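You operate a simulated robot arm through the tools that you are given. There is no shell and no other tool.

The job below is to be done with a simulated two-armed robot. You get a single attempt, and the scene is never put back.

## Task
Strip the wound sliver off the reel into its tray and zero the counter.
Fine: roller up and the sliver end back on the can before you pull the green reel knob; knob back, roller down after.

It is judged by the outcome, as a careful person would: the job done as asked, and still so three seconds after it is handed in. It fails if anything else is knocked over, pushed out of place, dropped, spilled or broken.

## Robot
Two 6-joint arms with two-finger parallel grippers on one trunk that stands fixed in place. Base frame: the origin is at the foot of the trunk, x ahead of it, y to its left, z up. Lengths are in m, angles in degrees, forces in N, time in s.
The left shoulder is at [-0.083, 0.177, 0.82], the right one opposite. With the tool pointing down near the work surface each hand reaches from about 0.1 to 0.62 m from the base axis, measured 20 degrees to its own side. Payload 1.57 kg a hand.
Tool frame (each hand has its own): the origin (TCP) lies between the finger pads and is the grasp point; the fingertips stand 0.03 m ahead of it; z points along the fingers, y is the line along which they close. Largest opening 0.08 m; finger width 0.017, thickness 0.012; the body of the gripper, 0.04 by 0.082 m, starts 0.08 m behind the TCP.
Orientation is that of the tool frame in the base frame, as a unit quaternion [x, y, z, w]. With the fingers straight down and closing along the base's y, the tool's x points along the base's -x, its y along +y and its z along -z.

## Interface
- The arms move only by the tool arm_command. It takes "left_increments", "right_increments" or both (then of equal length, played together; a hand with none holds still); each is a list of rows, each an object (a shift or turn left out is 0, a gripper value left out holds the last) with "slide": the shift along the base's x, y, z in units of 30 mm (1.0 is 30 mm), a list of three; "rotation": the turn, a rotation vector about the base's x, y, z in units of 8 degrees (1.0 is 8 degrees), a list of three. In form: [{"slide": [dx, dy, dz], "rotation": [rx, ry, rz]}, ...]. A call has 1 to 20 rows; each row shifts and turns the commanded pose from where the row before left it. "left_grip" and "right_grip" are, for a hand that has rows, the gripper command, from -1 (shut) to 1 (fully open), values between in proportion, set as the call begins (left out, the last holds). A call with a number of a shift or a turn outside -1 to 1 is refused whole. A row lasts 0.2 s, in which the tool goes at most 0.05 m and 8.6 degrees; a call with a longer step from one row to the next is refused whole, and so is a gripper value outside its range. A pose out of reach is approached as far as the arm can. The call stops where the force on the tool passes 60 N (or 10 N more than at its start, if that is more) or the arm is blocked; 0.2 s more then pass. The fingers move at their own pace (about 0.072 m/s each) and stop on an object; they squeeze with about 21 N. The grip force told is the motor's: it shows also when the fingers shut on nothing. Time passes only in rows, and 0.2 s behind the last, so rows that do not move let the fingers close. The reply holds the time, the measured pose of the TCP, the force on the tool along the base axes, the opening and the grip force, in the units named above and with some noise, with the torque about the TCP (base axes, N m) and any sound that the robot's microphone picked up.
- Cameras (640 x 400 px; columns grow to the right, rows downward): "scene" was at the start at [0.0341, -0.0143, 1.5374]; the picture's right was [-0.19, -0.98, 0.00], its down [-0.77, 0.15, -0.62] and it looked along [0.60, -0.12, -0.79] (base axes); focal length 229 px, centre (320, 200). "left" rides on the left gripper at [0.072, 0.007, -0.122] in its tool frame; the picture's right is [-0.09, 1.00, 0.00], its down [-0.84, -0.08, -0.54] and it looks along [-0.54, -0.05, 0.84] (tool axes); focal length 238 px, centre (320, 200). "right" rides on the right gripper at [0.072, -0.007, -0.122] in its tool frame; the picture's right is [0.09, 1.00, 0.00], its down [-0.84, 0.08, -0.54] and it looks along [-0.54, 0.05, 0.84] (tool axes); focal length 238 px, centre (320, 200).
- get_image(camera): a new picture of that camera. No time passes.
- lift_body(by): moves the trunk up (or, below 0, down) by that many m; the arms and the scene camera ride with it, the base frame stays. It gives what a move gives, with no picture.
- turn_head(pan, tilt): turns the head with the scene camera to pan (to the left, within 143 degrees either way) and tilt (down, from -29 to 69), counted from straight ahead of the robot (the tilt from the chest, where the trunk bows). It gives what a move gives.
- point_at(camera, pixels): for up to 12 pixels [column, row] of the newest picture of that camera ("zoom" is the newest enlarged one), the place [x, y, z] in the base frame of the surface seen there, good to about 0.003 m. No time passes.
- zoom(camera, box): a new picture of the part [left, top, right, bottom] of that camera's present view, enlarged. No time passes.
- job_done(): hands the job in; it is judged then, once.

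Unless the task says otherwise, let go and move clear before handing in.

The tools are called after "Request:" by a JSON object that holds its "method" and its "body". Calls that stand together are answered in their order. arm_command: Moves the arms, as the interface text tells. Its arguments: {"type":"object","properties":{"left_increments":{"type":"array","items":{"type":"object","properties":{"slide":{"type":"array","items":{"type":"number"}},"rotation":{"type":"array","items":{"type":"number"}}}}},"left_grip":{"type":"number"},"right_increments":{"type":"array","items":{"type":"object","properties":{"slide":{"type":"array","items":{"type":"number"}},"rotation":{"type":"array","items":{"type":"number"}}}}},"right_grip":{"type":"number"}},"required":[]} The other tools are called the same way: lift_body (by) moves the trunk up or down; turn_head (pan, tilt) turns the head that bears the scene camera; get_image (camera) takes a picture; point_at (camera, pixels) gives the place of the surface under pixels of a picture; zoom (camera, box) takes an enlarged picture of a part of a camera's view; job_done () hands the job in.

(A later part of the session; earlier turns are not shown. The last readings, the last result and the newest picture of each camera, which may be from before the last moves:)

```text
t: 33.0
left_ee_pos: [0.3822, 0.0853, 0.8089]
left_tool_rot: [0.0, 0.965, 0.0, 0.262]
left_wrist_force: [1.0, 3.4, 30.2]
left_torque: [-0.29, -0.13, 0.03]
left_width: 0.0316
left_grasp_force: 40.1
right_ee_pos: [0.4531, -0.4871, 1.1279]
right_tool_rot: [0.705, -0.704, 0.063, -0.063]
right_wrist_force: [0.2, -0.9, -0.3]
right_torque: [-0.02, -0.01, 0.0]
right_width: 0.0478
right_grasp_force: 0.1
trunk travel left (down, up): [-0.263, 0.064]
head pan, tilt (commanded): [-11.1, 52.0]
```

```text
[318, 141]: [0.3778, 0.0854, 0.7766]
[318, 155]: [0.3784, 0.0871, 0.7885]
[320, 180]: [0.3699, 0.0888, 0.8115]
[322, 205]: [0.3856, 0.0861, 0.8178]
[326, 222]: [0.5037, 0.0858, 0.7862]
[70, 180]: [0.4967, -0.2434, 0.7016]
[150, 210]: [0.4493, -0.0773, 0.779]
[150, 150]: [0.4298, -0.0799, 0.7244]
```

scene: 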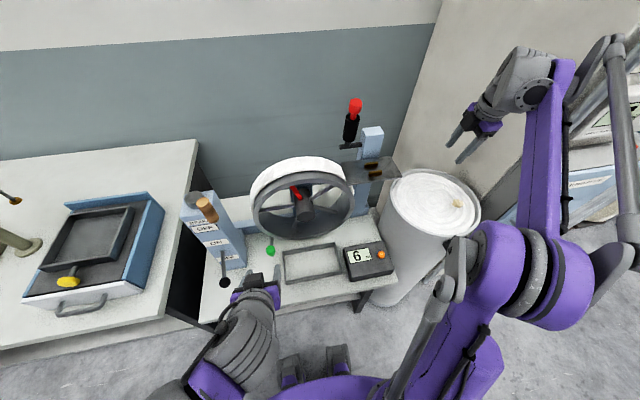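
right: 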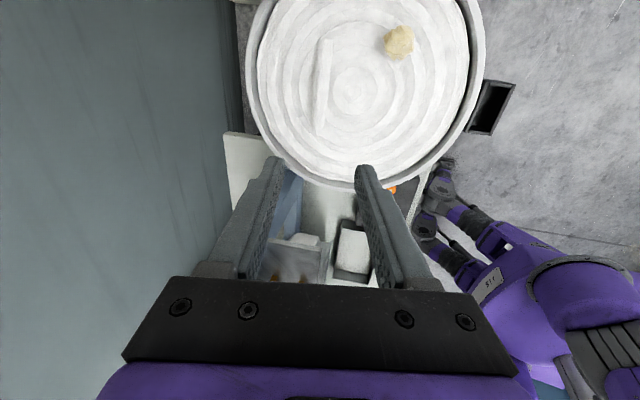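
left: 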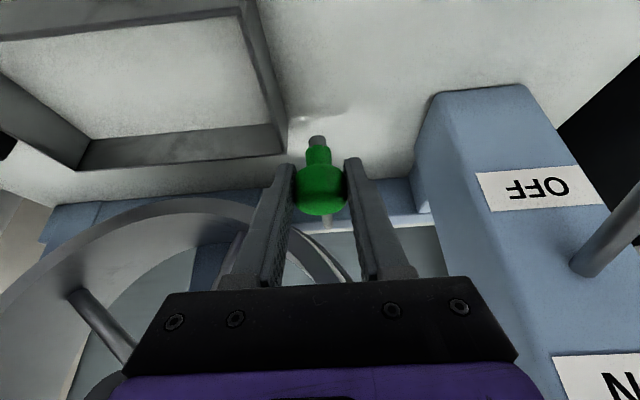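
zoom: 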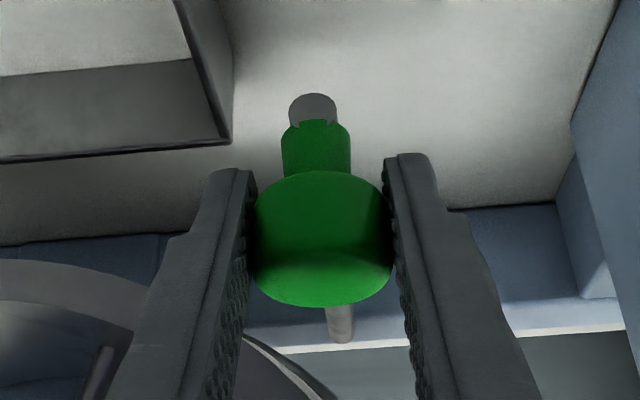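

A 2 mm change flipped the force to +30 N, so the slide is horizontal and stiff vertically. I'll centre the height by about 1 mm and continue pulling.

Request:
{"method": "arm_command", "body": {"left_increments": [{"slide": [0, 0, 0.037]}, {"slide": [-0.25, 0, 0]}, {"slide": [-0.25, 0, 0]}]}}

Request:
{"method": "zoom", "body": {"camera": "scene", "box": [180, 130, 400, 310]}}

```text
t: 33.8
left_ee_pos: [0.366, 0.0855, 0.8103]
left_tool_rot: [0.001, 0.966, 0.0, 0.26]
left_wrist_force: [-1.0, 7.0, 30.6]
left_torque: [-0.29, -0.33, 0.02]
left_width: 0.0319
left_grasp_force: 40.3
right_ee_pos: [0.4528, -0.4864, 1.1278]
right_tool_rot: [0.705, -0.704, 0.063, -0.063]
right_wrist_force: [0.9, 0.6, 0.1]
right_torque: [0.0, 0.0, 0.01]
right_width: 0.0481
right_grasp_force: 0.1
trunk travel left (down, up): [-0.263, 0.064]
head pan, tilt (commanded): [-11.1, 52.0]
```

```text
2.22 times, centred on (290, 220) of scene
```

zoom: 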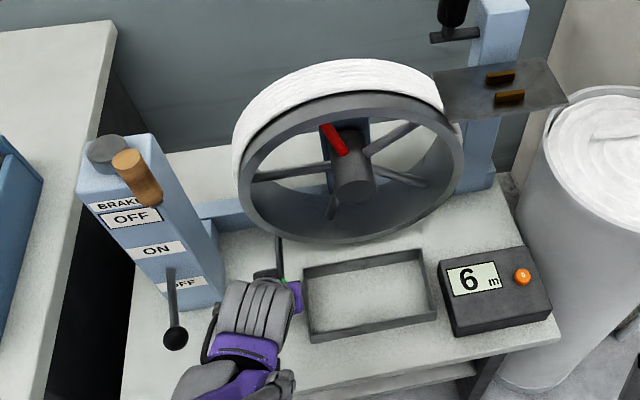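

The rod is coming out, visible at zoom (278,255), and the reel hasn't changed yet. I'll correct the height slightly and continue pulling.

Request:
{"method": "arm_command", "body": {"left_increments": [{"slide": [0, 0, 0.035]}, {"slide": [-0.25, 0, 0]}, {"slide": [-0.25, 0, 0]}]}}

Request:
{"method": "zoom", "body": {"camera": "scene", "box": [180, 130, 400, 310]}}

```text
t: 34.6
left_ee_pos: [0.3514, 0.0848, 0.8098]
left_tool_rot: [-0.001, 0.966, 0.0, 0.257]
left_wrist_force: [-0.7, 2.1, -15.1]
left_torque: [0.22, -0.67, -0.28]
left_width: 0.0316
left_grasp_force: 40.2
right_ee_pos: [0.4557, -0.4864, 1.1251]
right_tool_rot: [-0.704, 0.705, -0.061, 0.062]
right_wrist_force: [-0.6, 0.6, 0.0]
right_torque: [0.01, -0.02, 0.04]
right_width: 0.0481
right_grasp_force: 0.0
trunk travel left (down, up): [-0.263, 0.064]
head pan, tilt (commanded): [-11.1, 52.0]
```

```text
2.22 times, centred on (290, 220) of scene
```

zoom: 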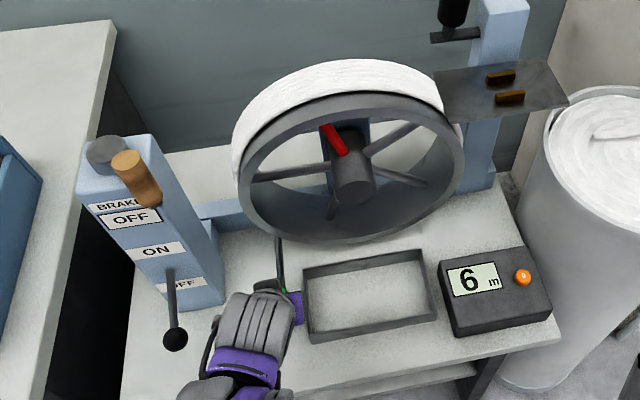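

52 mm out with small forces and no change at the reel yet. I'll keep pulling.

Request:
{"method": "arm_command", "body": {"left_increments": [{"slide": [-0.25, 0, -0.015]}, {"slide": [-0.25, 0, 0]}]}}

Request:
{"method": "zoom", "body": {"camera": "scene", "box": [180, 130, 400, 310]}}

```text
t: 35.2
left_ee_pos: [0.3365, 0.0857, 0.8092]
left_tool_rot: [0.0, 0.966, 0.001, 0.258]
left_wrist_force: [0.9, 3.5, 2.1]
left_torque: [0.12, 0.56, 0.23]
left_width: 0.0314
left_grasp_force: 40.9
right_ee_pos: [0.4552, -0.488, 1.1274]
right_tool_rot: [0.705, -0.704, 0.061, -0.061]
right_wrist_force: [-0.8, 1.0, -1.1]
right_torque: [-0.02, 0.02, -0.04]
right_width: 0.0481
right_grasp_force: 0.1
trunk travel left (down, up): [-0.263, 0.064]
head pan, tilt (commanded): [-11.1, 52.0]
```

```text
2.22 times, centred on (290, 220) of scene
```

zoom: 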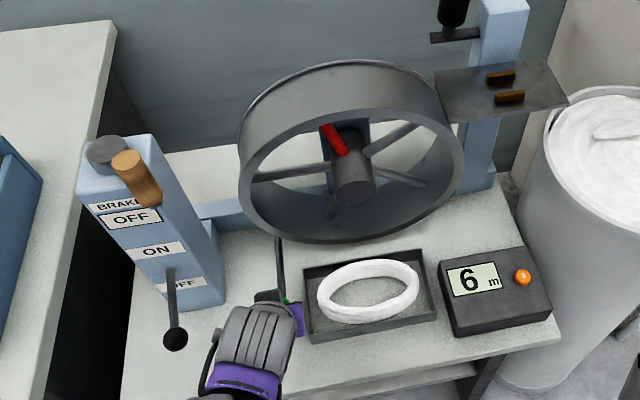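

The reel is bare and the sliver now lies as a ring in the tray at zoom (368,290). I'll push the knob back in along +x.

Request:
{"method": "arm_command", "body": {"left_increments": [{"slide": [0.25, 0, 0]}, {"slide": [0.25, 0, 0]}, {"slide": [0.25, 0, 0]}, {"slide": [0.25, 0, 0]}]}}

Request:
{"method": "zoom", "body": {"camera": "scene", "box": [180, 130, 400, 310]}}

```text
t: 36.2
left_ee_pos: [0.3679, 0.086, 0.8087]
left_tool_rot: [-0.001, 0.966, 0.001, 0.258]
left_wrist_force: [-0.6, 5.7, -10.5]
left_torque: [0.32, -0.55, 0.06]
left_width: 0.0319
left_grasp_force: 40.0
right_ee_pos: [0.4567, -0.4862, 1.1278]
right_tool_rot: [-0.704, 0.704, -0.061, 0.062]
right_wrist_force: [0.3, 0.4, -0.1]
right_torque: [0.01, -0.01, -0.01]
right_width: 0.0479
right_grasp_force: 0.0
trunk travel left (down, up): [-0.263, 0.064]
head pan, tilt (commanded): [-11.1, 52.0]
```

```text
2.22 times, centred on (290, 220) of scene
```

zoom: 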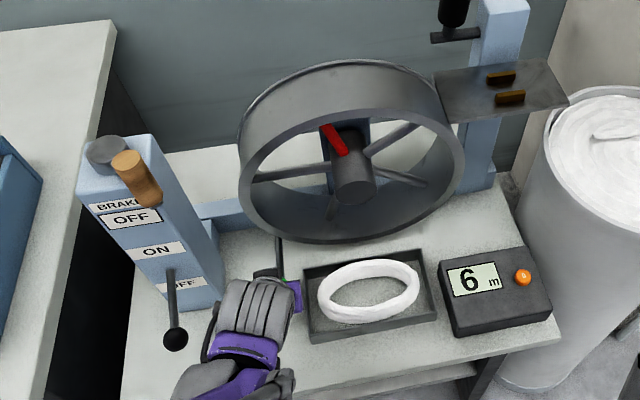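

The knob is moving in freely and the ring stays in the tray. I'll push it the rest of the way, going gently near the stop.

Request:
{"method": "arm_command", "body": {"left_increments": [{"slide": [0.25, 0, 0]}, {"slide": [0.25, 0, 0]}, {"slide": [0.25, 0, 0]}, {"slide": [0.25, 0, 0]}]}}

Request:
{"method": "arm_command", "body": {"left_increments": [{"slide": [0.15, 0, 0]}, {"slide": [0.08, 0, 0]}, {"slide": [0.06, 0, 0]}]}}

Request:
{"method": "get_image", "body": {"camera": "left"}}

Request:
{"method": "point_at", "body": {"camera": "left", "pixels": [[318, 141], [318, 155], [320, 180], [322, 205]]}}

```text
t: 37.2
left_ee_pos: [0.3974, 0.0852, 0.8091]
left_tool_rot: [0.0, 0.966, 0.0, 0.26]
left_wrist_force: [0.9, 7.6, 6.3]
left_torque: [0.44, 1.02, 0.13]
left_width: 0.0315
left_grasp_force: 40.4
right_ee_pos: [0.455, -0.4857, 1.1273]
right_tool_rot: [0.704, -0.704, 0.061, -0.062]
right_wrist_force: [-0.5, -0.3, 0.4]
right_torque: [0.0, 0.0, -0.02]
right_width: 0.0478
right_grasp_force: 0.0
trunk travel left (down, up): [-0.263, 0.064]
head pan, tilt (commanded): [-11.1, 52.0]
```

```text
t: 38.0
left_ee_pos: [0.4037, 0.0856, 0.8086]
left_tool_rot: [0.0, 0.966, -0.001, 0.258]
left_wrist_force: [-23.4, 2.7, -5.9]
left_torque: [0.2, -0.82, -0.04]
left_width: 0.0319
left_grasp_force: 40.2
right_ee_pos: [0.4524, -0.487, 1.1286]
right_tool_rot: [-0.704, 0.704, -0.062, 0.063]
right_wrist_force: [0.7, -0.4, -0.5]
right_torque: [-0.01, 0.01, -0.01]
right_width: 0.0481
right_grasp_force: 0.0
trunk travel left (down, up): [-0.263, 0.064]
head pan, tilt (commanded): [-11.1, 52.0]
```

```text
taken
```

left: 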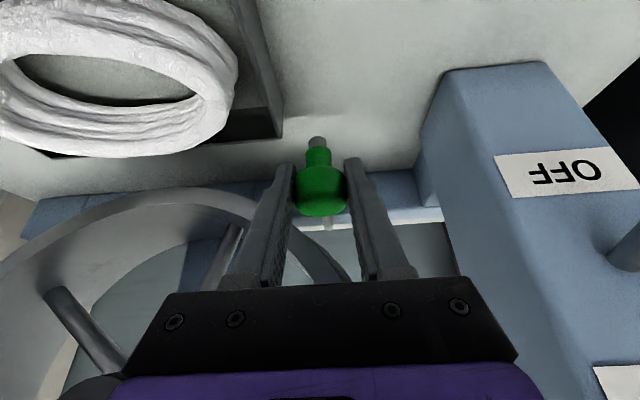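

```text
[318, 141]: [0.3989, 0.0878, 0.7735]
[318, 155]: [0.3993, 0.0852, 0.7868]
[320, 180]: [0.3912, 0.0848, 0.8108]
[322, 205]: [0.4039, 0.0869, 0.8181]
```

The x force of −23 N and the stub back at x=0.399 show the knob is home against its stop. I'll open the fingers and back off along the tool axis.

Request:
{"method": "arm_command", "body": {"left_increments": [{"slide": [0, 0, 0]}, {"slide": [0, 0, 0]}], "left_grip": 0.3}}

Request:
{"method": "arm_command", "body": {"left_increments": [{"slide": [-0.35, 0, 0.6]}, {"slide": [-0.45, 0, 0.78]}, {"slide": [-0.45, 0, 0.78]}, {"slide": [-0.45, 0, 0.78]}, {"slide": [-0.3, 0, 1]}, {"slide": [-0.3, 0, 1]}, {"slide": [-0.3, 0, 1]}]}}

Request:
{"method": "get_image", "body": {"camera": "left"}}

Request:
{"method": "get_image", "body": {"camera": "scene"}}

```text
t: 38.6
left_ee_pos: [0.4064, 0.0854, 0.8082]
left_tool_rot: [-0.001, 0.966, 0.0, 0.259]
left_wrist_force: [-0.4, 0.3, -0.5]
left_torque: [0.04, 0.0, 0.02]
left_width: 0.0521
left_grasp_force: 0.0
right_ee_pos: [0.4556, -0.4872, 1.1268]
right_tool_rot: [0.705, -0.704, 0.062, -0.062]
right_wrist_force: [0.0, 0.1, -0.7]
right_torque: [0.01, 0.01, -0.03]
right_width: 0.0482
right_grasp_force: 0.1
trunk travel left (down, up): [-0.263, 0.064]
head pan, tilt (commanded): [-11.1, 52.0]
```

```text
t: 40.2
left_ee_pos: [0.3298, 0.0852, 0.988]
left_tool_rot: [-0.001, 0.966, 0.001, 0.258]
left_wrist_force: [0.3, 0.8, -0.1]
left_torque: [0.02, 0.02, 0.01]
left_width: 0.052
left_grasp_force: 0.1
right_ee_pos: [0.4544, -0.4877, 1.1264]
right_tool_rot: [0.705, -0.704, 0.061, -0.061]
right_wrist_force: [-0.6, -0.8, -0.6]
right_torque: [0.02, -0.02, 0.01]
right_width: 0.0476
right_grasp_force: 0.0
trunk travel left (down, up): [-0.263, 0.064]
head pan, tilt (commanded): [-11.1, 52.0]
```

```text
taken
```

left: 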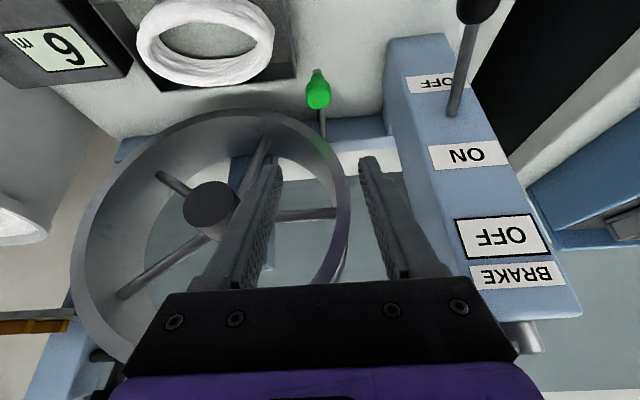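

```text
taken
```

scene: 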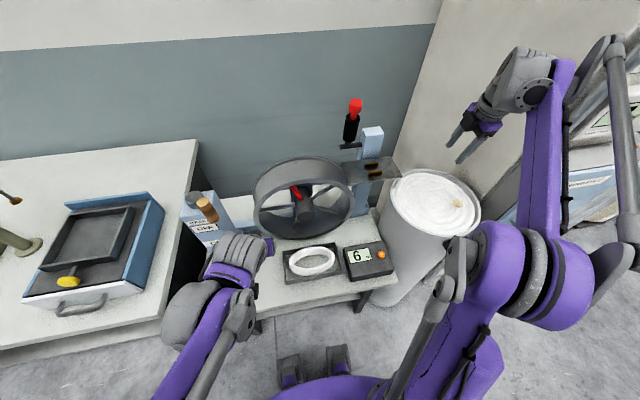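

The knob is back in and the ring lies in the tray. Now I'll turn the right hand back to close along y and bring it in front of the raised red handle at scene (353,108).

Request:
{"method": "arm_command", "body": {"right_increments": [{"slide": [-0.6, 0, 0.8], "rotation": [0, 0.65, 0]}, {"slide": [-0.6, 0, 0.8], "rotation": [0, 0.6, 0]}, {"slide": [0, 0.789, 0.372], "rotation": [0, 0, -0.9375]}, {"slide": [0, 0.789, 0.372], "rotation": [0, 0, -0.9375]}, {"slide": [0, 0.789, 0.372], "rotation": [0, 0, -0.9375]}, {"slide": [0, 0.789, 0.372], "rotation": [0, 0, -0.9375]}, {"slide": [0, 0.789, 0.372], "rotation": [0, 0, -0.9375]}, {"slide": [0, 0.789, 0.372], "rotation": [0, 0, -0.9375]}, {"slide": [0, 0.789, 0.372], "rotation": [0, 0, -0.9375]}, {"slide": [0, 0.789, 0.372], "rotation": [0, 0, -0.9375]}, {"slide": [0, 0.789, 0.372], "rotation": [0, 0, -0.9375]}, {"slide": [0, 0.789, 0.372], "rotation": [0, 0, -0.9375]}, {"slide": [0, 0.789, 0.372], "rotation": [0, 0, -0.9375]}, {"slide": [0, 0.789, 0.372], "rotation": [0, 0, -0.9375]}], "right_grip": 0.5}}

Request:
{"method": "arm_command", "body": {"right_increments": [{"slide": [0.3, 0, 0], "rotation": [0, -0.9375, 0]}, {"slide": [0.3, 0, 0], "rotation": [0, -0.9375, 0]}, {"slide": [0.3, 0, 0], "rotation": [0, -0.9375, 0]}, {"slide": [0.3, 0, 0], "rotation": [0, -0.9375, 0]}, {"slide": [0.3, 0, 0], "rotation": [0, -0.9375, 0]}, {"slide": [0.3, 0, 0], "rotation": [0, -0.9375, 0]}]}}

Request:
{"method": "get_image", "body": {"camera": "right"}}

Request:
{"method": "zoom", "body": {"camera": "scene", "box": [310, 50, 450, 180]}}

```text
t: 43.2
left_ee_pos: [0.3304, 0.0853, 0.9877]
left_tool_rot: [-0.001, 0.966, 0.0, 0.259]
left_wrist_force: [-0.4, 0.2, -0.6]
left_torque: [-0.02, -0.01, 0.02]
left_width: 0.0517
left_grasp_force: 0.0
right_ee_pos: [0.4078, -0.2039, 1.2918]
right_tool_rot: [0.001, 1.0, -0.001, 0.0]
right_wrist_force: [-1.1, -0.6, -0.1]
right_torque: [0.0, -0.01, 0.02]
right_width: 0.0599
right_grasp_force: 0.1
right hand out of reach, approached as far as the arm can: row 12, 13, 14
trunk travel left (down, up): [-0.263, 0.064]
head pan, tilt (commanded): [-11.1, 52.0]
```

```text
t: 44.6
left_ee_pos: [0.3278, 0.084, 0.9875]
left_tool_rot: [0.0, 0.966, 0.0, 0.259]
left_wrist_force: [0.1, 0.7, -0.2]
left_torque: [-0.02, -0.02, 0.01]
left_width: 0.0521
left_grasp_force: 0.0
right_ee_pos: [0.4596, -0.204, 1.2906]
right_tool_rot: [-0.001, 0.924, 0.001, 0.383]
right_wrist_force: [-0.7, -0.2, -0.6]
right_torque: [-0.04, -0.02, -0.01]
right_width: 0.0601
right_grasp_force: 0.1
trunk travel left (down, up): [-0.263, 0.064]
head pan, tilt (commanded): [-11.1, 52.0]
```

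```text
taken
```

right: 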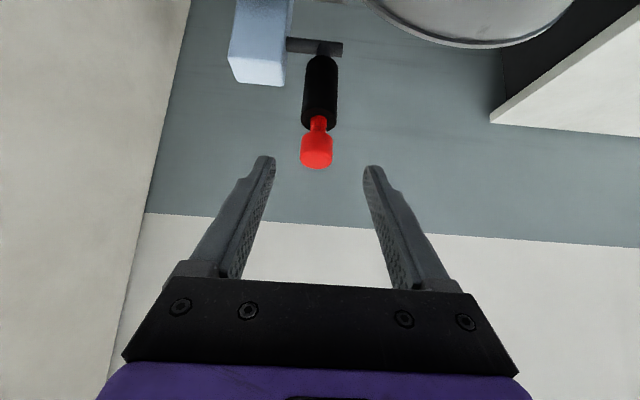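

```text
3.08 times, centred on (380, 115) of scene
```

zoom: 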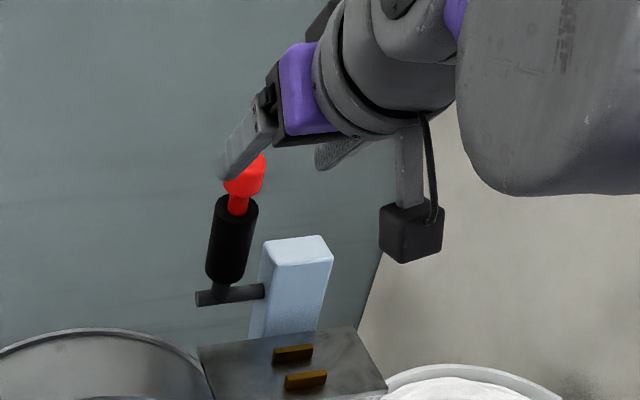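

The red handle is at right-image (317,150), centred between the fingers. I'll confirm its coordinates, then move in.

Request:
{"method": "point_at", "body": {"camera": "right", "pixels": [[317, 145], [317, 160], [304, 150], [330, 150], [318, 125], [320, 90], [320, 48]]}}

Request:
{"method": "arm_command", "body": {"right_increments": [{"slide": [0.7, 0, -0.45]}, {"slide": [0.7, 0, -0.45]}, {"slide": [0.7, 0, -0.45]}]}}

Request:
{"method": "get_image", "body": {"camera": "right"}}

```text
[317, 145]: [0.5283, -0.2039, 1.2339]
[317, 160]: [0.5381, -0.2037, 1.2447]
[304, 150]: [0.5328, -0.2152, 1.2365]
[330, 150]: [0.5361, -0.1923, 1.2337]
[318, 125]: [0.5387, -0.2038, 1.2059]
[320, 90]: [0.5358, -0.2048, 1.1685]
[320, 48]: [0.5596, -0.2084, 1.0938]
```

```text
t: 45.4
left_ee_pos: [0.3299, 0.085, 0.9875]
left_tool_rot: [0.0, 0.966, 0.001, 0.259]
left_wrist_force: [0.4, -0.1, -0.2]
left_torque: [0.0, -0.03, 0.01]
left_width: 0.052
left_grasp_force: 0.1
right_ee_pos: [0.5258, -0.2033, 1.2518]
right_tool_rot: [0.0, 0.924, -0.001, 0.382]
right_wrist_force: [-0.6, -0.9, 0.2]
right_torque: [-0.02, -0.02, 0.02]
right_width: 0.0599
right_grasp_force: 0.0
trunk travel left (down, up): [-0.263, 0.064]
head pan, tilt (commanded): [-11.1, 52.0]
```

```text
taken
```

right: 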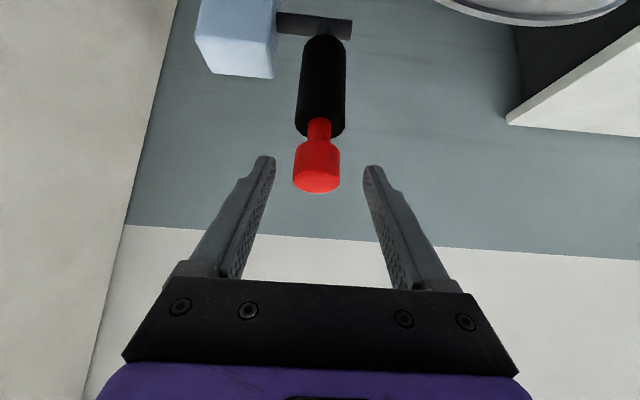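

The handle at (316,165) is nearly between the pads. I'll move in the last 2 cm and close the fingers.

Request:
{"method": "arm_command", "body": {"right_increments": [{"slide": [0.33, -0.02, -0.3]}, {"slide": [0.3, 0, -0.3]}]}}

Request:
{"method": "arm_command", "body": {"right_increments": [{"slide": [0, 0, 0]}, {"slide": [0, 0, 0]}, {"slide": [0, 0, 0]}], "right_grip": -1}}

Request:
{"method": "get_image", "body": {"camera": "right"}}

```text
t: 46.0
left_ee_pos: [0.3294, 0.084, 0.9878]
left_tool_rot: [-0.001, 0.966, 0.0, 0.258]
left_wrist_force: [-0.9, -0.3, -0.7]
left_torque: [-0.01, -0.01, 0.01]
left_width: 0.0519
left_grasp_force: 0.0
right_ee_pos: [0.5434, -0.2024, 1.2315]
right_tool_rot: [-0.001, 0.924, 0.0, 0.383]
right_wrist_force: [-0.1, 0.0, 0.6]
right_torque: [-0.03, 0.02, -0.01]
right_width: 0.0602
right_grasp_force: 0.0
trunk travel left (down, up): [-0.263, 0.064]
head pan, tilt (commanded): [-11.1, 52.0]
```

```text
t: 46.8
left_ee_pos: [0.3296, 0.0849, 0.9879]
left_tool_rot: [-0.001, 0.966, 0.001, 0.259]
left_wrist_force: [-0.9, 0.3, -0.4]
left_torque: [0.05, 0.0, 0.0]
left_width: 0.052
left_grasp_force: 0.1
right_ee_pos: [0.5424, -0.2048, 1.2322]
right_tool_rot: [0.0, 0.923, 0.0, 0.384]
right_wrist_force: [0.1, -6.9, 2.3]
right_torque: [-0.23, -0.13, -0.39]
right_width: 0.0318
right_grasp_force: 40.2
trunk travel left (down, up): [-0.263, 0.064]
head pan, tilt (commanded): [-11.1, 52.0]
```

```text
taken
```

right: 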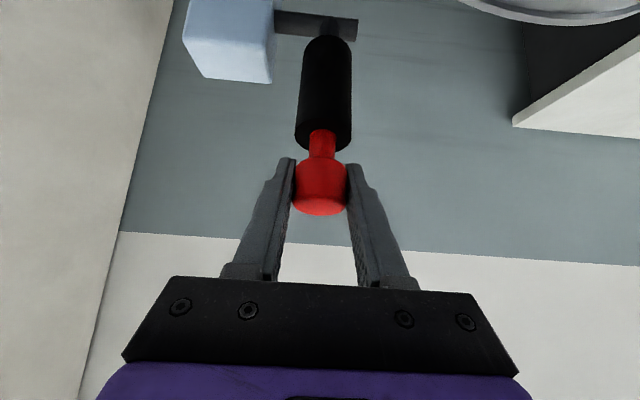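

The handle is gripped at 32 mm. From the earlier motion the pivot fits (0.566, 1.0875), so I'll bring the roller down along that arc, first 32°.

Request:
{"method": "arm_command", "body": {"right_increments": [{"slide": [-0.72, 0, -0.177]}, {"slide": [-0.633, 0, -0.253]}, {"slide": [-0.59, 0, -0.343]}, {"slide": [-0.537, 0, -0.42]}]}}

Request:
{"method": "get_image", "body": {"camera": "right"}}

```text
t: 47.8
left_ee_pos: [0.3293, 0.0842, 0.9879]
left_tool_rot: [-0.001, 0.966, 0.002, 0.258]
left_wrist_force: [0.4, -0.4, 0.3]
left_torque: [-0.01, 0.01, 0.01]
left_width: 0.052
left_grasp_force: 0.1
right_ee_pos: [0.4669, -0.2047, 1.1976]
right_tool_rot: [0.0, 0.924, 0.001, 0.383]
right_wrist_force: [5.7, -13.7, 3.8]
right_torque: [-0.23, -1.13, -0.18]
right_width: 0.0319
right_grasp_force: 40.5
trunk travel left (down, up): [-0.263, 0.064]
head pan, tilt (commanded): [-11.1, 52.0]
```

```text
taken
```

right: 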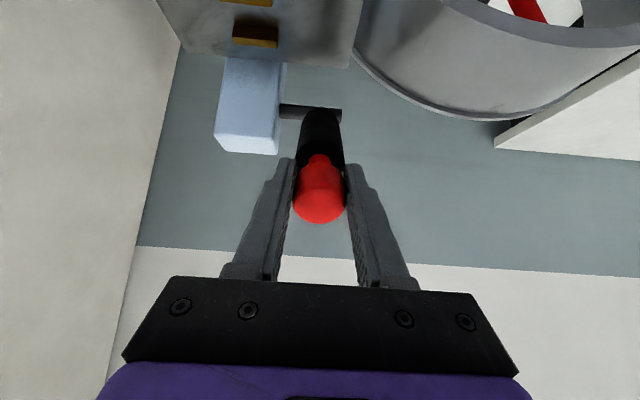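

The roller is following to about 48° with modest force. I'll continue down the arc with a small sideways correction.

Request:
{"method": "arm_command", "body": {"right_increments": [{"slide": [-0.473, -0.02, -0.49]}, {"slide": [-0.4, 0, -0.55]}, {"slide": [-0.32, 0, -0.603]}, {"slide": [-0.233, 0, -0.64]}]}}

Request:
{"method": "get_image", "body": {"camera": "right"}}

```text
t: 48.8
left_ee_pos: [0.326, 0.0821, 0.9887]
left_tool_rot: [0.0, 0.966, 0.001, 0.26]
left_wrist_force: [0.0, 0.3, -0.8]
left_torque: [0.04, -0.02, 0.0]
left_width: 0.052
left_grasp_force: 0.1
right_ee_pos: [0.4236, -0.2046, 1.1291]
right_tool_rot: [-0.001, 0.923, 0.001, 0.384]
right_wrist_force: [-8.9, -15.4, 9.3]
right_torque: [0.16, -1.1, 0.1]
right_width: 0.0319
right_grasp_force: 40.5
trunk travel left (down, up): [-0.263, 0.064]
head pan, tilt (commanded): [-11.1, 52.0]
```

```text
taken
```

right: 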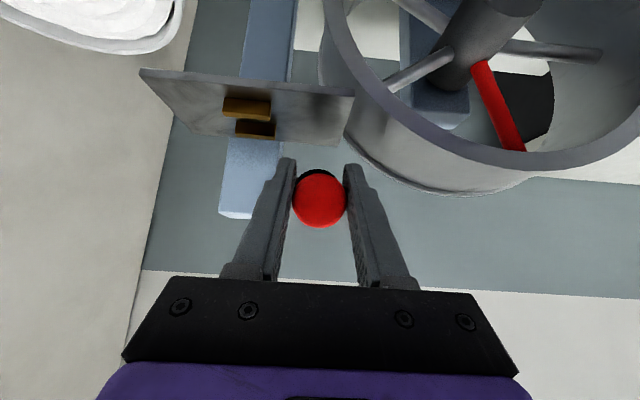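

About 16° remain. I'll lower the rest in smaller steps and watch for the stop.

Request:
{"method": "arm_command", "body": {"right_increments": [{"slide": [-0.08, -0.01, -0.33]}, {"slide": [-0.063, 0, -0.337]}, {"slide": [-0.03, 0, -0.34]}, {"slide": [-0.01, 0, -0.25]}]}}

Request:
{"method": "get_image", "body": {"camera": "right"}}

Request:
{"method": "zoom", "body": {"camera": "scene", "box": [310, 110, 450, 210]}}

```text
t: 49.8
left_ee_pos: [0.328, 0.0836, 0.9879]
left_tool_rot: [-0.001, 0.966, 0.002, 0.26]
left_wrist_force: [0.9, 0.2, 0.1]
left_torque: [0.01, -0.01, -0.01]
left_width: 0.052
left_grasp_force: 0.1
right_ee_pos: [0.4174, -0.2058, 1.0916]
right_tool_rot: [-0.001, 0.924, 0.001, 0.383]
right_wrist_force: [-9.1, -10.5, 5.6]
right_torque: [0.05, -1.14, -0.24]
right_width: 0.0319
right_grasp_force: 40.3
trunk travel left (down, up): [-0.263, 0.064]
head pan, tilt (commanded): [-11.1, 52.0]
```

```text
taken
```

right: 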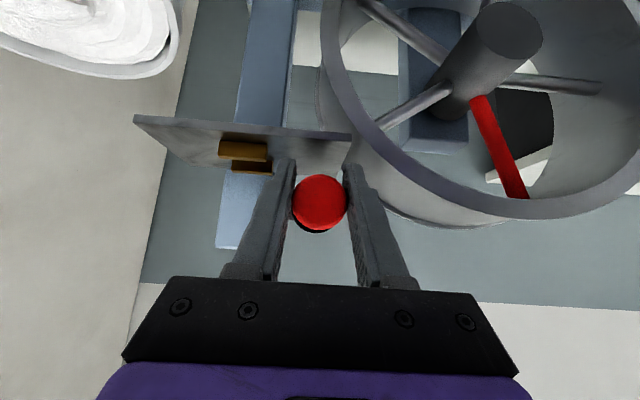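

```text
4.00 times, centred on (380, 160) of scene
```

zoom: 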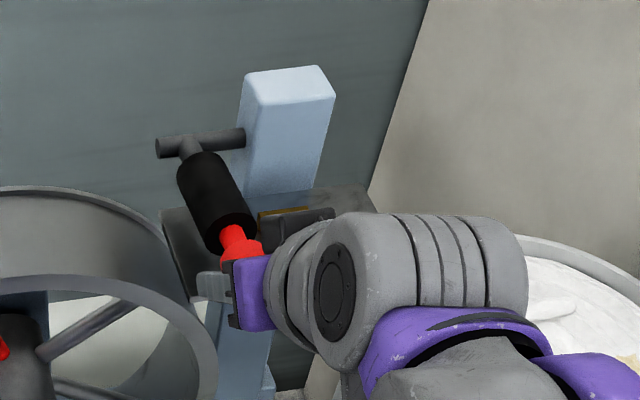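

No stop felt yet at about 1.6°. I'll lower a few more millimetres in small steps until it resists.

Request:
{"method": "arm_command", "body": {"right_increments": [{"slide": [0, 0, -0.08]}, {"slide": [0, 0, -0.08]}]}}

Request:
{"method": "point_at", "body": {"camera": "scene", "pixels": [[355, 160], [345, 147], [352, 155], [357, 168], [362, 170]]}}

```text
t: 50.4
left_ee_pos: [0.3283, 0.0844, 0.988]
left_tool_rot: [0.0, 0.966, 0.001, 0.26]
left_wrist_force: [1.1, 0.7, 0.0]
left_torque: [-0.03, 0.0, 0.02]
left_width: 0.0521
left_grasp_force: 0.1
right_ee_pos: [0.4175, -0.2031, 1.0871]
right_tool_rot: [0.001, 0.924, -0.001, 0.384]
right_wrist_force: [-8.6, -9.5, 5.3]
right_torque: [-0.01, -1.15, -0.25]
right_width: 0.0318
right_grasp_force: 40.4
trunk travel left (down, up): [-0.263, 0.064]
head pan, tilt (commanded): [-11.1, 52.0]
```

```text
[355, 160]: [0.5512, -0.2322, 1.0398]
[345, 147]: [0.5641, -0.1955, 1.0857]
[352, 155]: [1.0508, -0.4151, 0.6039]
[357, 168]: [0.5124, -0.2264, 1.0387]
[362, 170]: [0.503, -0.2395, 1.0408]
```

Still no stop at z≈1.087. I'll measure the roller surface now and compare it with its original height (top z≈1.1007 at x≈0.475).

Request:
{"method": "zoom", "body": {"camera": "scene", "box": [330, 120, 420, 200]}}

Request:
{"method": "point_at", "body": {"camera": "zoom", "pixels": [[215, 215], [200, 190], [185, 165], [180, 180], [240, 262], [185, 130], [250, 275], [225, 235]]}}

Request:
{"method": "point_at", "body": {"camera": "right", "pixels": [[318, 200], [318, 185], [318, 215], [318, 228]]}}

```text
5.00 times, centred on (375, 160) of scene
```

zoom: 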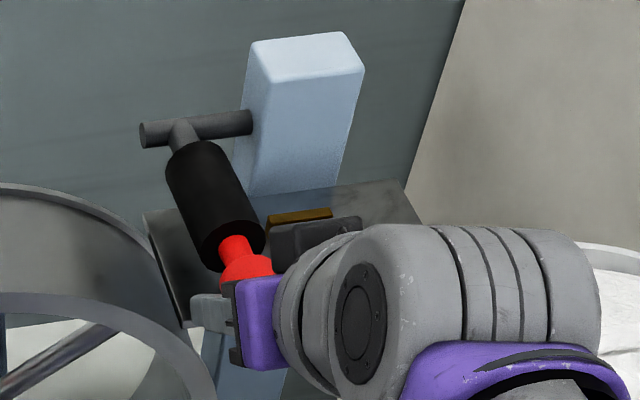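

```text
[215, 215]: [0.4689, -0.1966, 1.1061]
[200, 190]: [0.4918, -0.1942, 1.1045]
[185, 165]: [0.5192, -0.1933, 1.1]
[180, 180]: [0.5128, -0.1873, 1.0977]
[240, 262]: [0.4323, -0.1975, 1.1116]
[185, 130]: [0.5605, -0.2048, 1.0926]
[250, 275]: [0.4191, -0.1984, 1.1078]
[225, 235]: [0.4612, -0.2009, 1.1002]
```

```text
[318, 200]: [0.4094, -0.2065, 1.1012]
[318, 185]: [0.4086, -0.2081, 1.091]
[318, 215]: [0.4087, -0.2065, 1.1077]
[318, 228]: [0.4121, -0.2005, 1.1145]
```

The roller's front is still about 6 mm higher than at the start, so I'll keep lowering in small steps until contact.

Request:
{"method": "arm_command", "body": {"right_increments": [{"slide": [0.0, 0, -0.07]}, {"slide": [0, 0, -0.07]}, {"slide": [0, 0, -0.07]}]}}

Request:
{"method": "get_image", "body": {"camera": "right"}}

Request:
{"method": "point_at", "body": {"camera": "right", "pixels": [[318, 200], [318, 185], [318, 215], [318, 225]]}}

```text
t: 51.2
left_ee_pos: [0.3276, 0.0834, 0.9876]
left_tool_rot: [0.0, 0.966, 0.001, 0.26]
left_wrist_force: [-0.2, -0.1, 0.2]
left_torque: [0.0, 0.0, 0.01]
left_width: 0.0523
left_grasp_force: 0.2
right_ee_pos: [0.4184, -0.2046, 1.0808]
right_tool_rot: [0.0, 0.924, 0.0, 0.384]
right_wrist_force: [-9.9, -13.4, 3.7]
right_torque: [0.11, -1.22, 0.18]
right_width: 0.0315
right_grasp_force: 40.3
trunk travel left (down, up): [-0.263, 0.064]
head pan, tilt (commanded): [-11.1, 52.0]
```

```text
taken
```

right: 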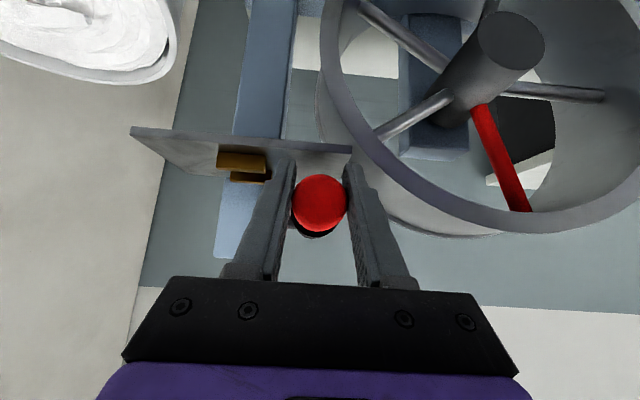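

```text
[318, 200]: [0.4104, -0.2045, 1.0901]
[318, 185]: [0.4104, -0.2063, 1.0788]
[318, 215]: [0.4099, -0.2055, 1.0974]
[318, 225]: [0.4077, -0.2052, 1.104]
```

The handle is nearly at its starting height (top about 1.105 versus 1.101). I'll lower a little further to find the stop.

Request:
{"method": "arm_command", "body": {"right_increments": [{"slide": [0.0, 0, -0.07]}, {"slide": [0, 0, -0.07]}]}}

Request:
{"method": "arm_command", "body": {"right_increments": [{"slide": [0.0, 0, -0.05]}, {"slide": [0, 0, -0.05]}]}}

```text
t: 51.8
left_ee_pos: [0.3283, 0.0839, 0.9889]
left_tool_rot: [0.0, 0.966, 0.001, 0.26]
left_wrist_force: [0.1, 0.4, -1.5]
left_torque: [0.0, 0.0, -0.01]
left_width: 0.052
left_grasp_force: 0.0
right_ee_pos: [0.4175, -0.2041, 1.0767]
right_tool_rot: [0.0, 0.924, 0.001, 0.384]
right_wrist_force: [-9.1, -14.0, 6.8]
right_torque: [0.16, -1.22, 0.21]
right_width: 0.0318
right_grasp_force: 40.1
trunk travel left (down, up): [-0.263, 0.064]
head pan, tilt (commanded): [-11.1, 52.0]
```

```text
t: 52.4
left_ee_pos: [0.328, 0.0835, 0.9872]
left_tool_rot: [0.0, 0.966, 0.001, 0.26]
left_wrist_force: [0.0, 0.0, -0.1]
left_torque: [0.02, 0.01, 0.01]
left_width: 0.052
left_grasp_force: 0.1
right_ee_pos: [0.4183, -0.2048, 1.0751]
right_tool_rot: [0.0, 0.923, 0.0, 0.386]
right_wrist_force: [-5.3, -15.1, 33.6]
right_torque: [0.01, 0.11, 0.17]
right_width: 0.0315
right_grasp_force: 40.3
trunk travel left (down, up): [-0.263, 0.064]
head pan, tilt (commanded): [-11.1, 52.0]
```

The z force rose to 34 N at z=1.075, so the roller is down on its stop. I'll ease the pressure slightly, open the fingers and check.

Request:
{"method": "arm_command", "body": {"right_increments": [{"slide": [0.0, 0.01, 0.025]}, {"slide": [0, 0, 0]}]}}

Request:
{"method": "arm_command", "body": {"right_increments": [{"slide": [0, 0, 0]}, {"slide": [0, 0, 0]}], "right_grip": 0.5}}

Request:
{"method": "get_image", "body": {"camera": "right"}}

Request:
{"method": "point_at", "body": {"camera": "right", "pixels": [[318, 200], [318, 185], [318, 215], [318, 225]]}}

```text
t: 53.0
left_ee_pos: [0.3286, 0.0837, 0.9887]
left_tool_rot: [-0.001, 0.966, 0.001, 0.259]
left_wrist_force: [1.2, 0.0, -0.3]
left_torque: [-0.02, 0.02, 0.0]
left_width: 0.0521
left_grasp_force: 0.3
right_ee_pos: [0.419, -0.205, 1.076]
right_tool_rot: [0.0, 0.923, -0.001, 0.385]
right_wrist_force: [0.3, -20.1, 30.8]
right_torque: [0.02, -0.24, 0.1]
right_width: 0.0316
right_grasp_force: 40.0
trunk travel left (down, up): [-0.263, 0.064]
head pan, tilt (commanded): [-11.1, 52.0]
```

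```text
t: 53.6
left_ee_pos: [0.3298, 0.0851, 0.9873]
left_tool_rot: [-0.001, 0.966, 0.0, 0.259]
left_wrist_force: [-0.7, 0.0, 0.2]
left_torque: [-0.02, 0.01, -0.01]
left_width: 0.0519
left_grasp_force: 0.1
right_ee_pos: [0.4201, -0.2028, 1.0741]
right_tool_rot: [-0.001, 0.924, 0.0, 0.384]
right_wrist_force: [-0.6, 0.4, -0.5]
right_torque: [-0.01, 0.03, 0.01]
right_width: 0.0602
right_grasp_force: 0.1
trunk travel left (down, up): [-0.263, 0.064]
head pan, tilt (commanded): [-11.1, 52.0]
```

```text
taken
```

right: 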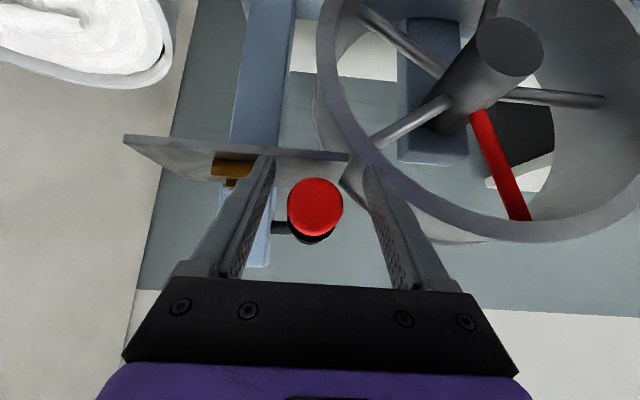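

```text
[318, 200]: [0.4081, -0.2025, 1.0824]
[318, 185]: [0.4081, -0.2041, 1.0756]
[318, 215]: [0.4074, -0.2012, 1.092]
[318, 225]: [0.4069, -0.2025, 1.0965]
```

The roller handle is back at its original place (face x=0.408, top about 1.10). I'll back the right hand off and then measure the counter button.

Request:
{"method": "arm_command", "body": {"right_increments": [{"slide": [-0.6, 0, 0.6]}, {"slide": [-0.8, 0, 0.8]}, {"slide": [-0.8, 0, 0.8]}, {"slide": [-0.8, -0.5, 0.6]}, {"slide": [-0.3, -0.6, 0.5], "rotation": [0, 0.9375, 0]}, {"slide": [0, -0.7, 0], "rotation": [0, 0.9375, 0]}, {"slide": [0, -0.7, 0], "rotation": [0, 0.9375, 0]}, {"slide": [0, -0.7, 0], "rotation": [0, 0.9375, 0]}, {"slide": [0, 0, 0], "rotation": [0, 0.9375, 0]}, {"slide": [0, 0, 0], "rotation": [0, 0.9375, 0]}]}}

Request:
{"method": "get_image", "body": {"camera": "right"}}

Request:
{"method": "get_image", "body": {"camera": "scene"}}

```text
t: 55.8
left_ee_pos: [0.3307, 0.0856, 0.9884]
left_tool_rot: [0.001, 0.966, -0.001, 0.259]
left_wrist_force: [0.1, 0.1, 0.1]
left_torque: [-0.03, 0.03, -0.02]
left_width: 0.052
left_grasp_force: 0.1
right_ee_pos: [0.3224, -0.2997, 1.1712]
right_tool_rot: [0.0, 1.0, 0.001, -0.001]
right_wrist_force: [0.2, 0.0, -0.3]
right_torque: [0.04, 0.02, 0.02]
right_width: 0.0599
right_grasp_force: 0.1
trunk travel left (down, up): [-0.263, 0.064]
head pan, tilt (commanded): [-11.1, 52.0]
```

```text
taken
```

right: 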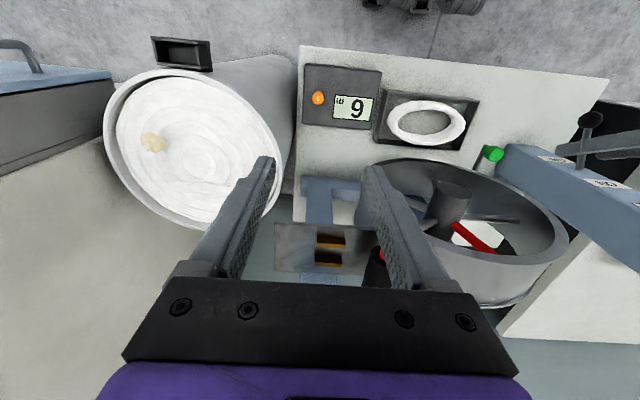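

```text
taken
```

scene: 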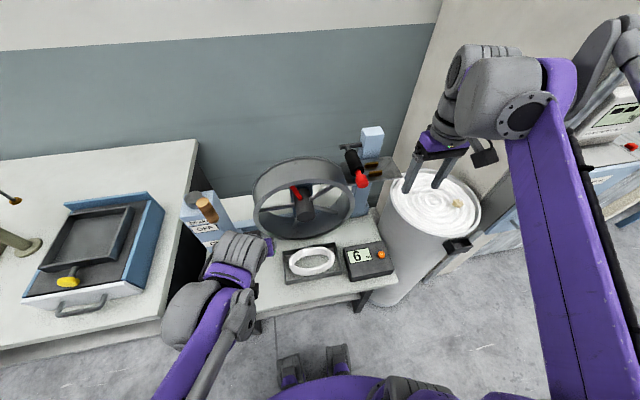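

The roller is down at scene (358,172), the ring is in the tray and the counter still reads 6. I'll measure the orange button at scene (381,254) and its box closely.

Request:
{"method": "zoom", "body": {"camera": "scene", "box": [330, 230, 410, 290]}}

Request:
{"method": "point_at", "body": {"camera": "zoom", "pixels": [[411, 192], [400, 185], [425, 198], [411, 172], [411, 215], [380, 200], [450, 190], [400, 150], [420, 240], [260, 200], [180, 240], [440, 230]]}}

Request:
{"method": "zoom", "body": {"camera": "right", "box": [280, 50, 480, 160]}}

Request:
{"method": "point_at", "body": {"camera": "right", "pixels": [[318, 99], [318, 95], [318, 103], [330, 85], [330, 120], [306, 99], [352, 107], [372, 80]]}}

```text
6.67 times, centred on (370, 260) of scene
```

zoom: 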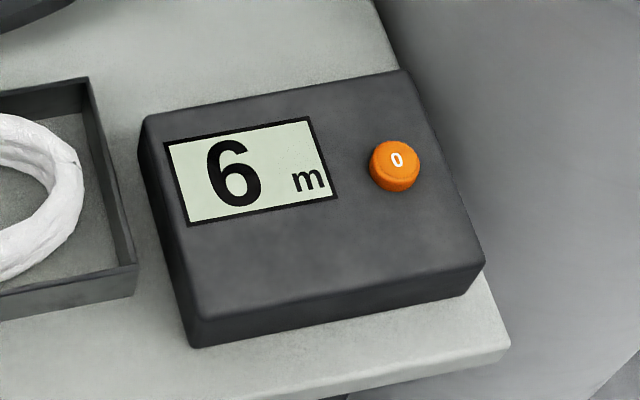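

```text
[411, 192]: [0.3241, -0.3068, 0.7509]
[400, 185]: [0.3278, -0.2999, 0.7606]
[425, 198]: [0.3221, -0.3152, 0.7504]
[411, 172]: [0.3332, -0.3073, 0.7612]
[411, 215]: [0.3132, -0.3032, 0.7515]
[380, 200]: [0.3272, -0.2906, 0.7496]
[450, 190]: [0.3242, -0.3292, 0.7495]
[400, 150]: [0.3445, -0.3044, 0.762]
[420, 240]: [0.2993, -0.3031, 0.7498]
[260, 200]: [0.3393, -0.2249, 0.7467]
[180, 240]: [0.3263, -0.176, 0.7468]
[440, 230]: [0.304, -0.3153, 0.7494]
```

```text
3.20 times, centred on (380, 105) of right
```

zoom: 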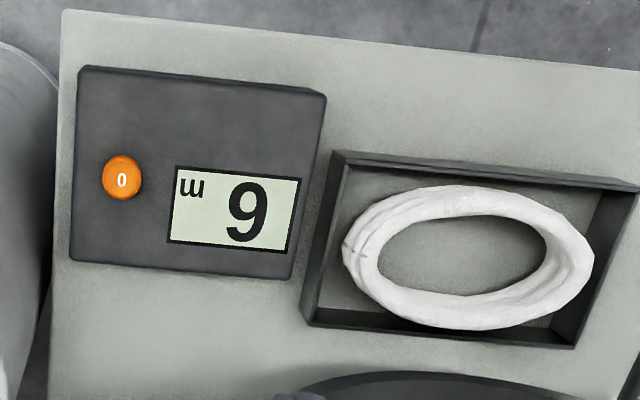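

```text
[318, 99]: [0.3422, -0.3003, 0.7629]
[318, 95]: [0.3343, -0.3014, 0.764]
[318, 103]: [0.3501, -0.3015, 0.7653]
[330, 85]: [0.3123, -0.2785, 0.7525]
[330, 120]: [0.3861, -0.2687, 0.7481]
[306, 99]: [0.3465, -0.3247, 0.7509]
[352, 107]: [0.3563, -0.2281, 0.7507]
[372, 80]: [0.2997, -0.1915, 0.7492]
```

The button is centred at about (0.339, −0.304) with its top at z≈0.763 on a flat box top at 0.750. I'll close the right gripper and descend to just above it.

Request:
{"method": "arm_command", "body": {"right_increments": [{"slide": [0.046, -0.012, -0.95]}, {"slide": [0.046, -0.012, -0.95]}, {"slide": [0.046, -0.012, -0.95]}, {"slide": [0.046, -0.012, -0.95]}, {"slide": [0.046, -0.012, -0.95]}, {"slide": [0.046, -0.012, -0.95]}, {"slide": [0.046, -0.012, -0.95]}, {"slide": [0.046, -0.012, -0.95]}, {"slide": [0.046, -0.012, -0.95]}, {"slide": [0.046, -0.012, -0.95]}, {"slide": [0.046, -0.012, -0.95]}, {"slide": [0.046, -0.012, -0.95]}], "right_grip": -1}}

Request:
{"method": "get_image", "body": {"camera": "right"}}

Request:
{"method": "get_image", "body": {"camera": "scene"}}

```text
t: 58.4
left_ee_pos: [0.3306, 0.0846, 0.9875]
left_tool_rot: [0.0, 0.966, 0.0, 0.26]
left_wrist_force: [-0.3, 0.4, 0.2]
left_torque: [0.0, 0.0, 0.02]
left_width: 0.052
left_grasp_force: 0.1
right_ee_pos: [0.3391, -0.3037, 0.8299]
right_tool_rot: [0.0, 1.0, 0.001, 0.0]
right_wrist_force: [1.0, 0.3, 0.6]
right_torque: [-0.01, -0.03, 0.0]
right_width: 0.0
right_grasp_force: 20.7
trunk travel left (down, up): [-0.263, 0.064]
head pan, tilt (commanded): [-11.1, 52.0]
```

```text
taken
```

right: 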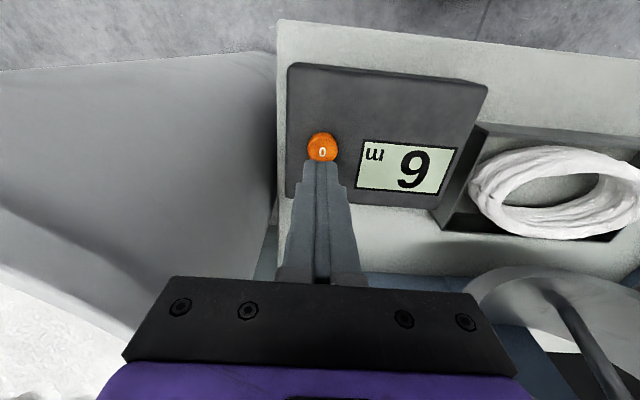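

```text
taken
```

scene: 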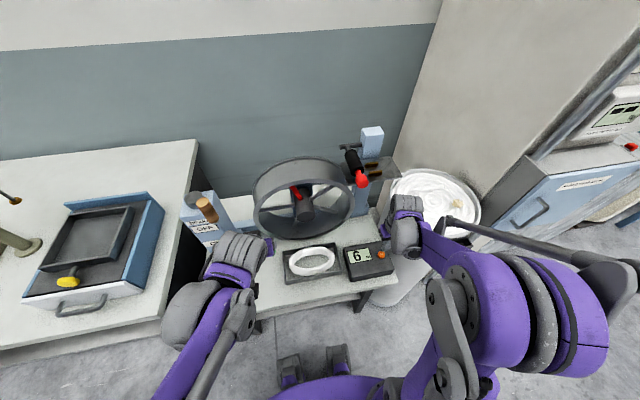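

The fingertips are lined up over the button at right-image (322,147), about 37 mm above it. I'll go down to just short of touching, then press in small steps.

Request:
{"method": "arm_command", "body": {"right_increments": [{"slide": [0, 0, -0.5]}, {"slide": [0, 0, -0.5]}, {"slide": [0, 0, -0.15]}]}}

Request:
{"method": "arm_command", "body": {"right_increments": [{"slide": [0, 0, -0.08]}, {"slide": [0, 0, -0.06]}]}}

Request:
{"method": "get_image", "body": {"camera": "right"}}

```text
t: 59.2
left_ee_pos: [0.329, 0.0856, 0.9876]
left_tool_rot: [-0.001, 0.966, 0.0, 0.259]
left_wrist_force: [-0.1, 0.1, 0.3]
left_torque: [-0.03, 0.02, 0.03]
left_width: 0.0519
left_grasp_force: 0.0
right_ee_pos: [0.3373, -0.3059, 0.7954]
right_tool_rot: [0.001, 1.0, 0.0, 0.0]
right_wrist_force: [0.2, -0.4, -0.1]
right_torque: [-0.01, 0.01, 0.0]
right_width: 0.0
right_grasp_force: 21.5
trunk travel left (down, up): [-0.263, 0.064]
head pan, tilt (commanded): [-11.1, 52.0]
```

```text
t: 59.8
left_ee_pos: [0.3308, 0.0848, 0.9887]
left_tool_rot: [0.001, 0.966, 0.001, 0.259]
left_wrist_force: [0.1, 0.3, 0.0]
left_torque: [-0.01, 0.01, -0.01]
left_width: 0.0523
left_grasp_force: 0.2
right_ee_pos: [0.3383, -0.3034, 0.7909]
right_tool_rot: [0.001, 1.0, 0.0, 0.0]
right_wrist_force: [-0.1, 0.1, 1.0]
right_torque: [0.01, 0.03, -0.01]
right_width: 0.0
right_grasp_force: 21.4
trunk travel left (down, up): [-0.263, 0.064]
head pan, tilt (commanded): [-11.1, 52.0]
```

```text
taken
```

right: 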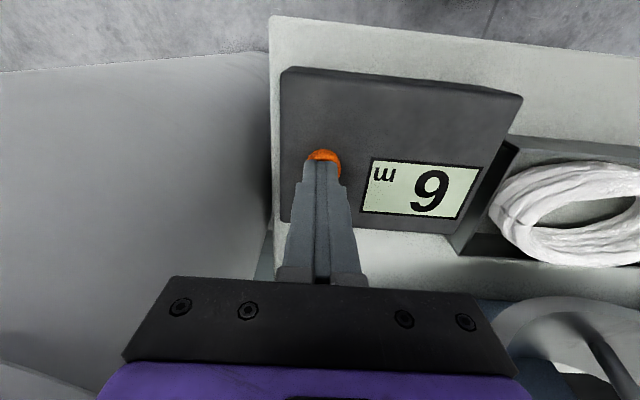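

The tips are on the button's face with almost no force yet. I'll press on in 1.5 mm steps.

Request:
{"method": "arm_command", "body": {"right_increments": [{"slide": [0, 0, -0.05]}, {"slide": [0, 0, -0.05]}]}}

Request:
{"method": "zoom", "body": {"camera": "right", "box": [260, 50, 540, 240]}}

```text
t: 60.4
left_ee_pos: [0.3295, 0.0854, 0.9886]
left_tool_rot: [0.001, 0.966, 0.0, 0.259]
left_wrist_force: [0.5, -0.3, -0.5]
left_torque: [-0.02, 0.01, 0.03]
left_width: 0.0521
left_grasp_force: 0.1
right_ee_pos: [0.3376, -0.3035, 0.7888]
right_tool_rot: [0.0, 1.0, 0.0, 0.0]
right_wrist_force: [0.2, -1.2, 2.0]
right_torque: [-0.02, 0.0, -0.01]
right_width: 0.0
right_grasp_force: 21.4
trunk travel left (down, up): [-0.263, 0.064]
head pan, tilt (commanded): [-11.1, 52.0]
heard: click
```

```text
2.11 times, centred on (400, 145) of right
```

zoom: 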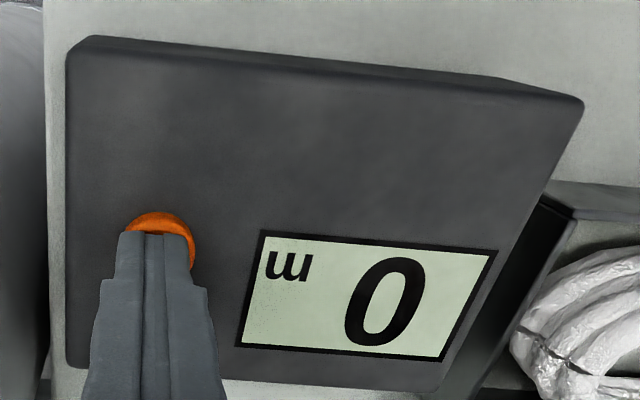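

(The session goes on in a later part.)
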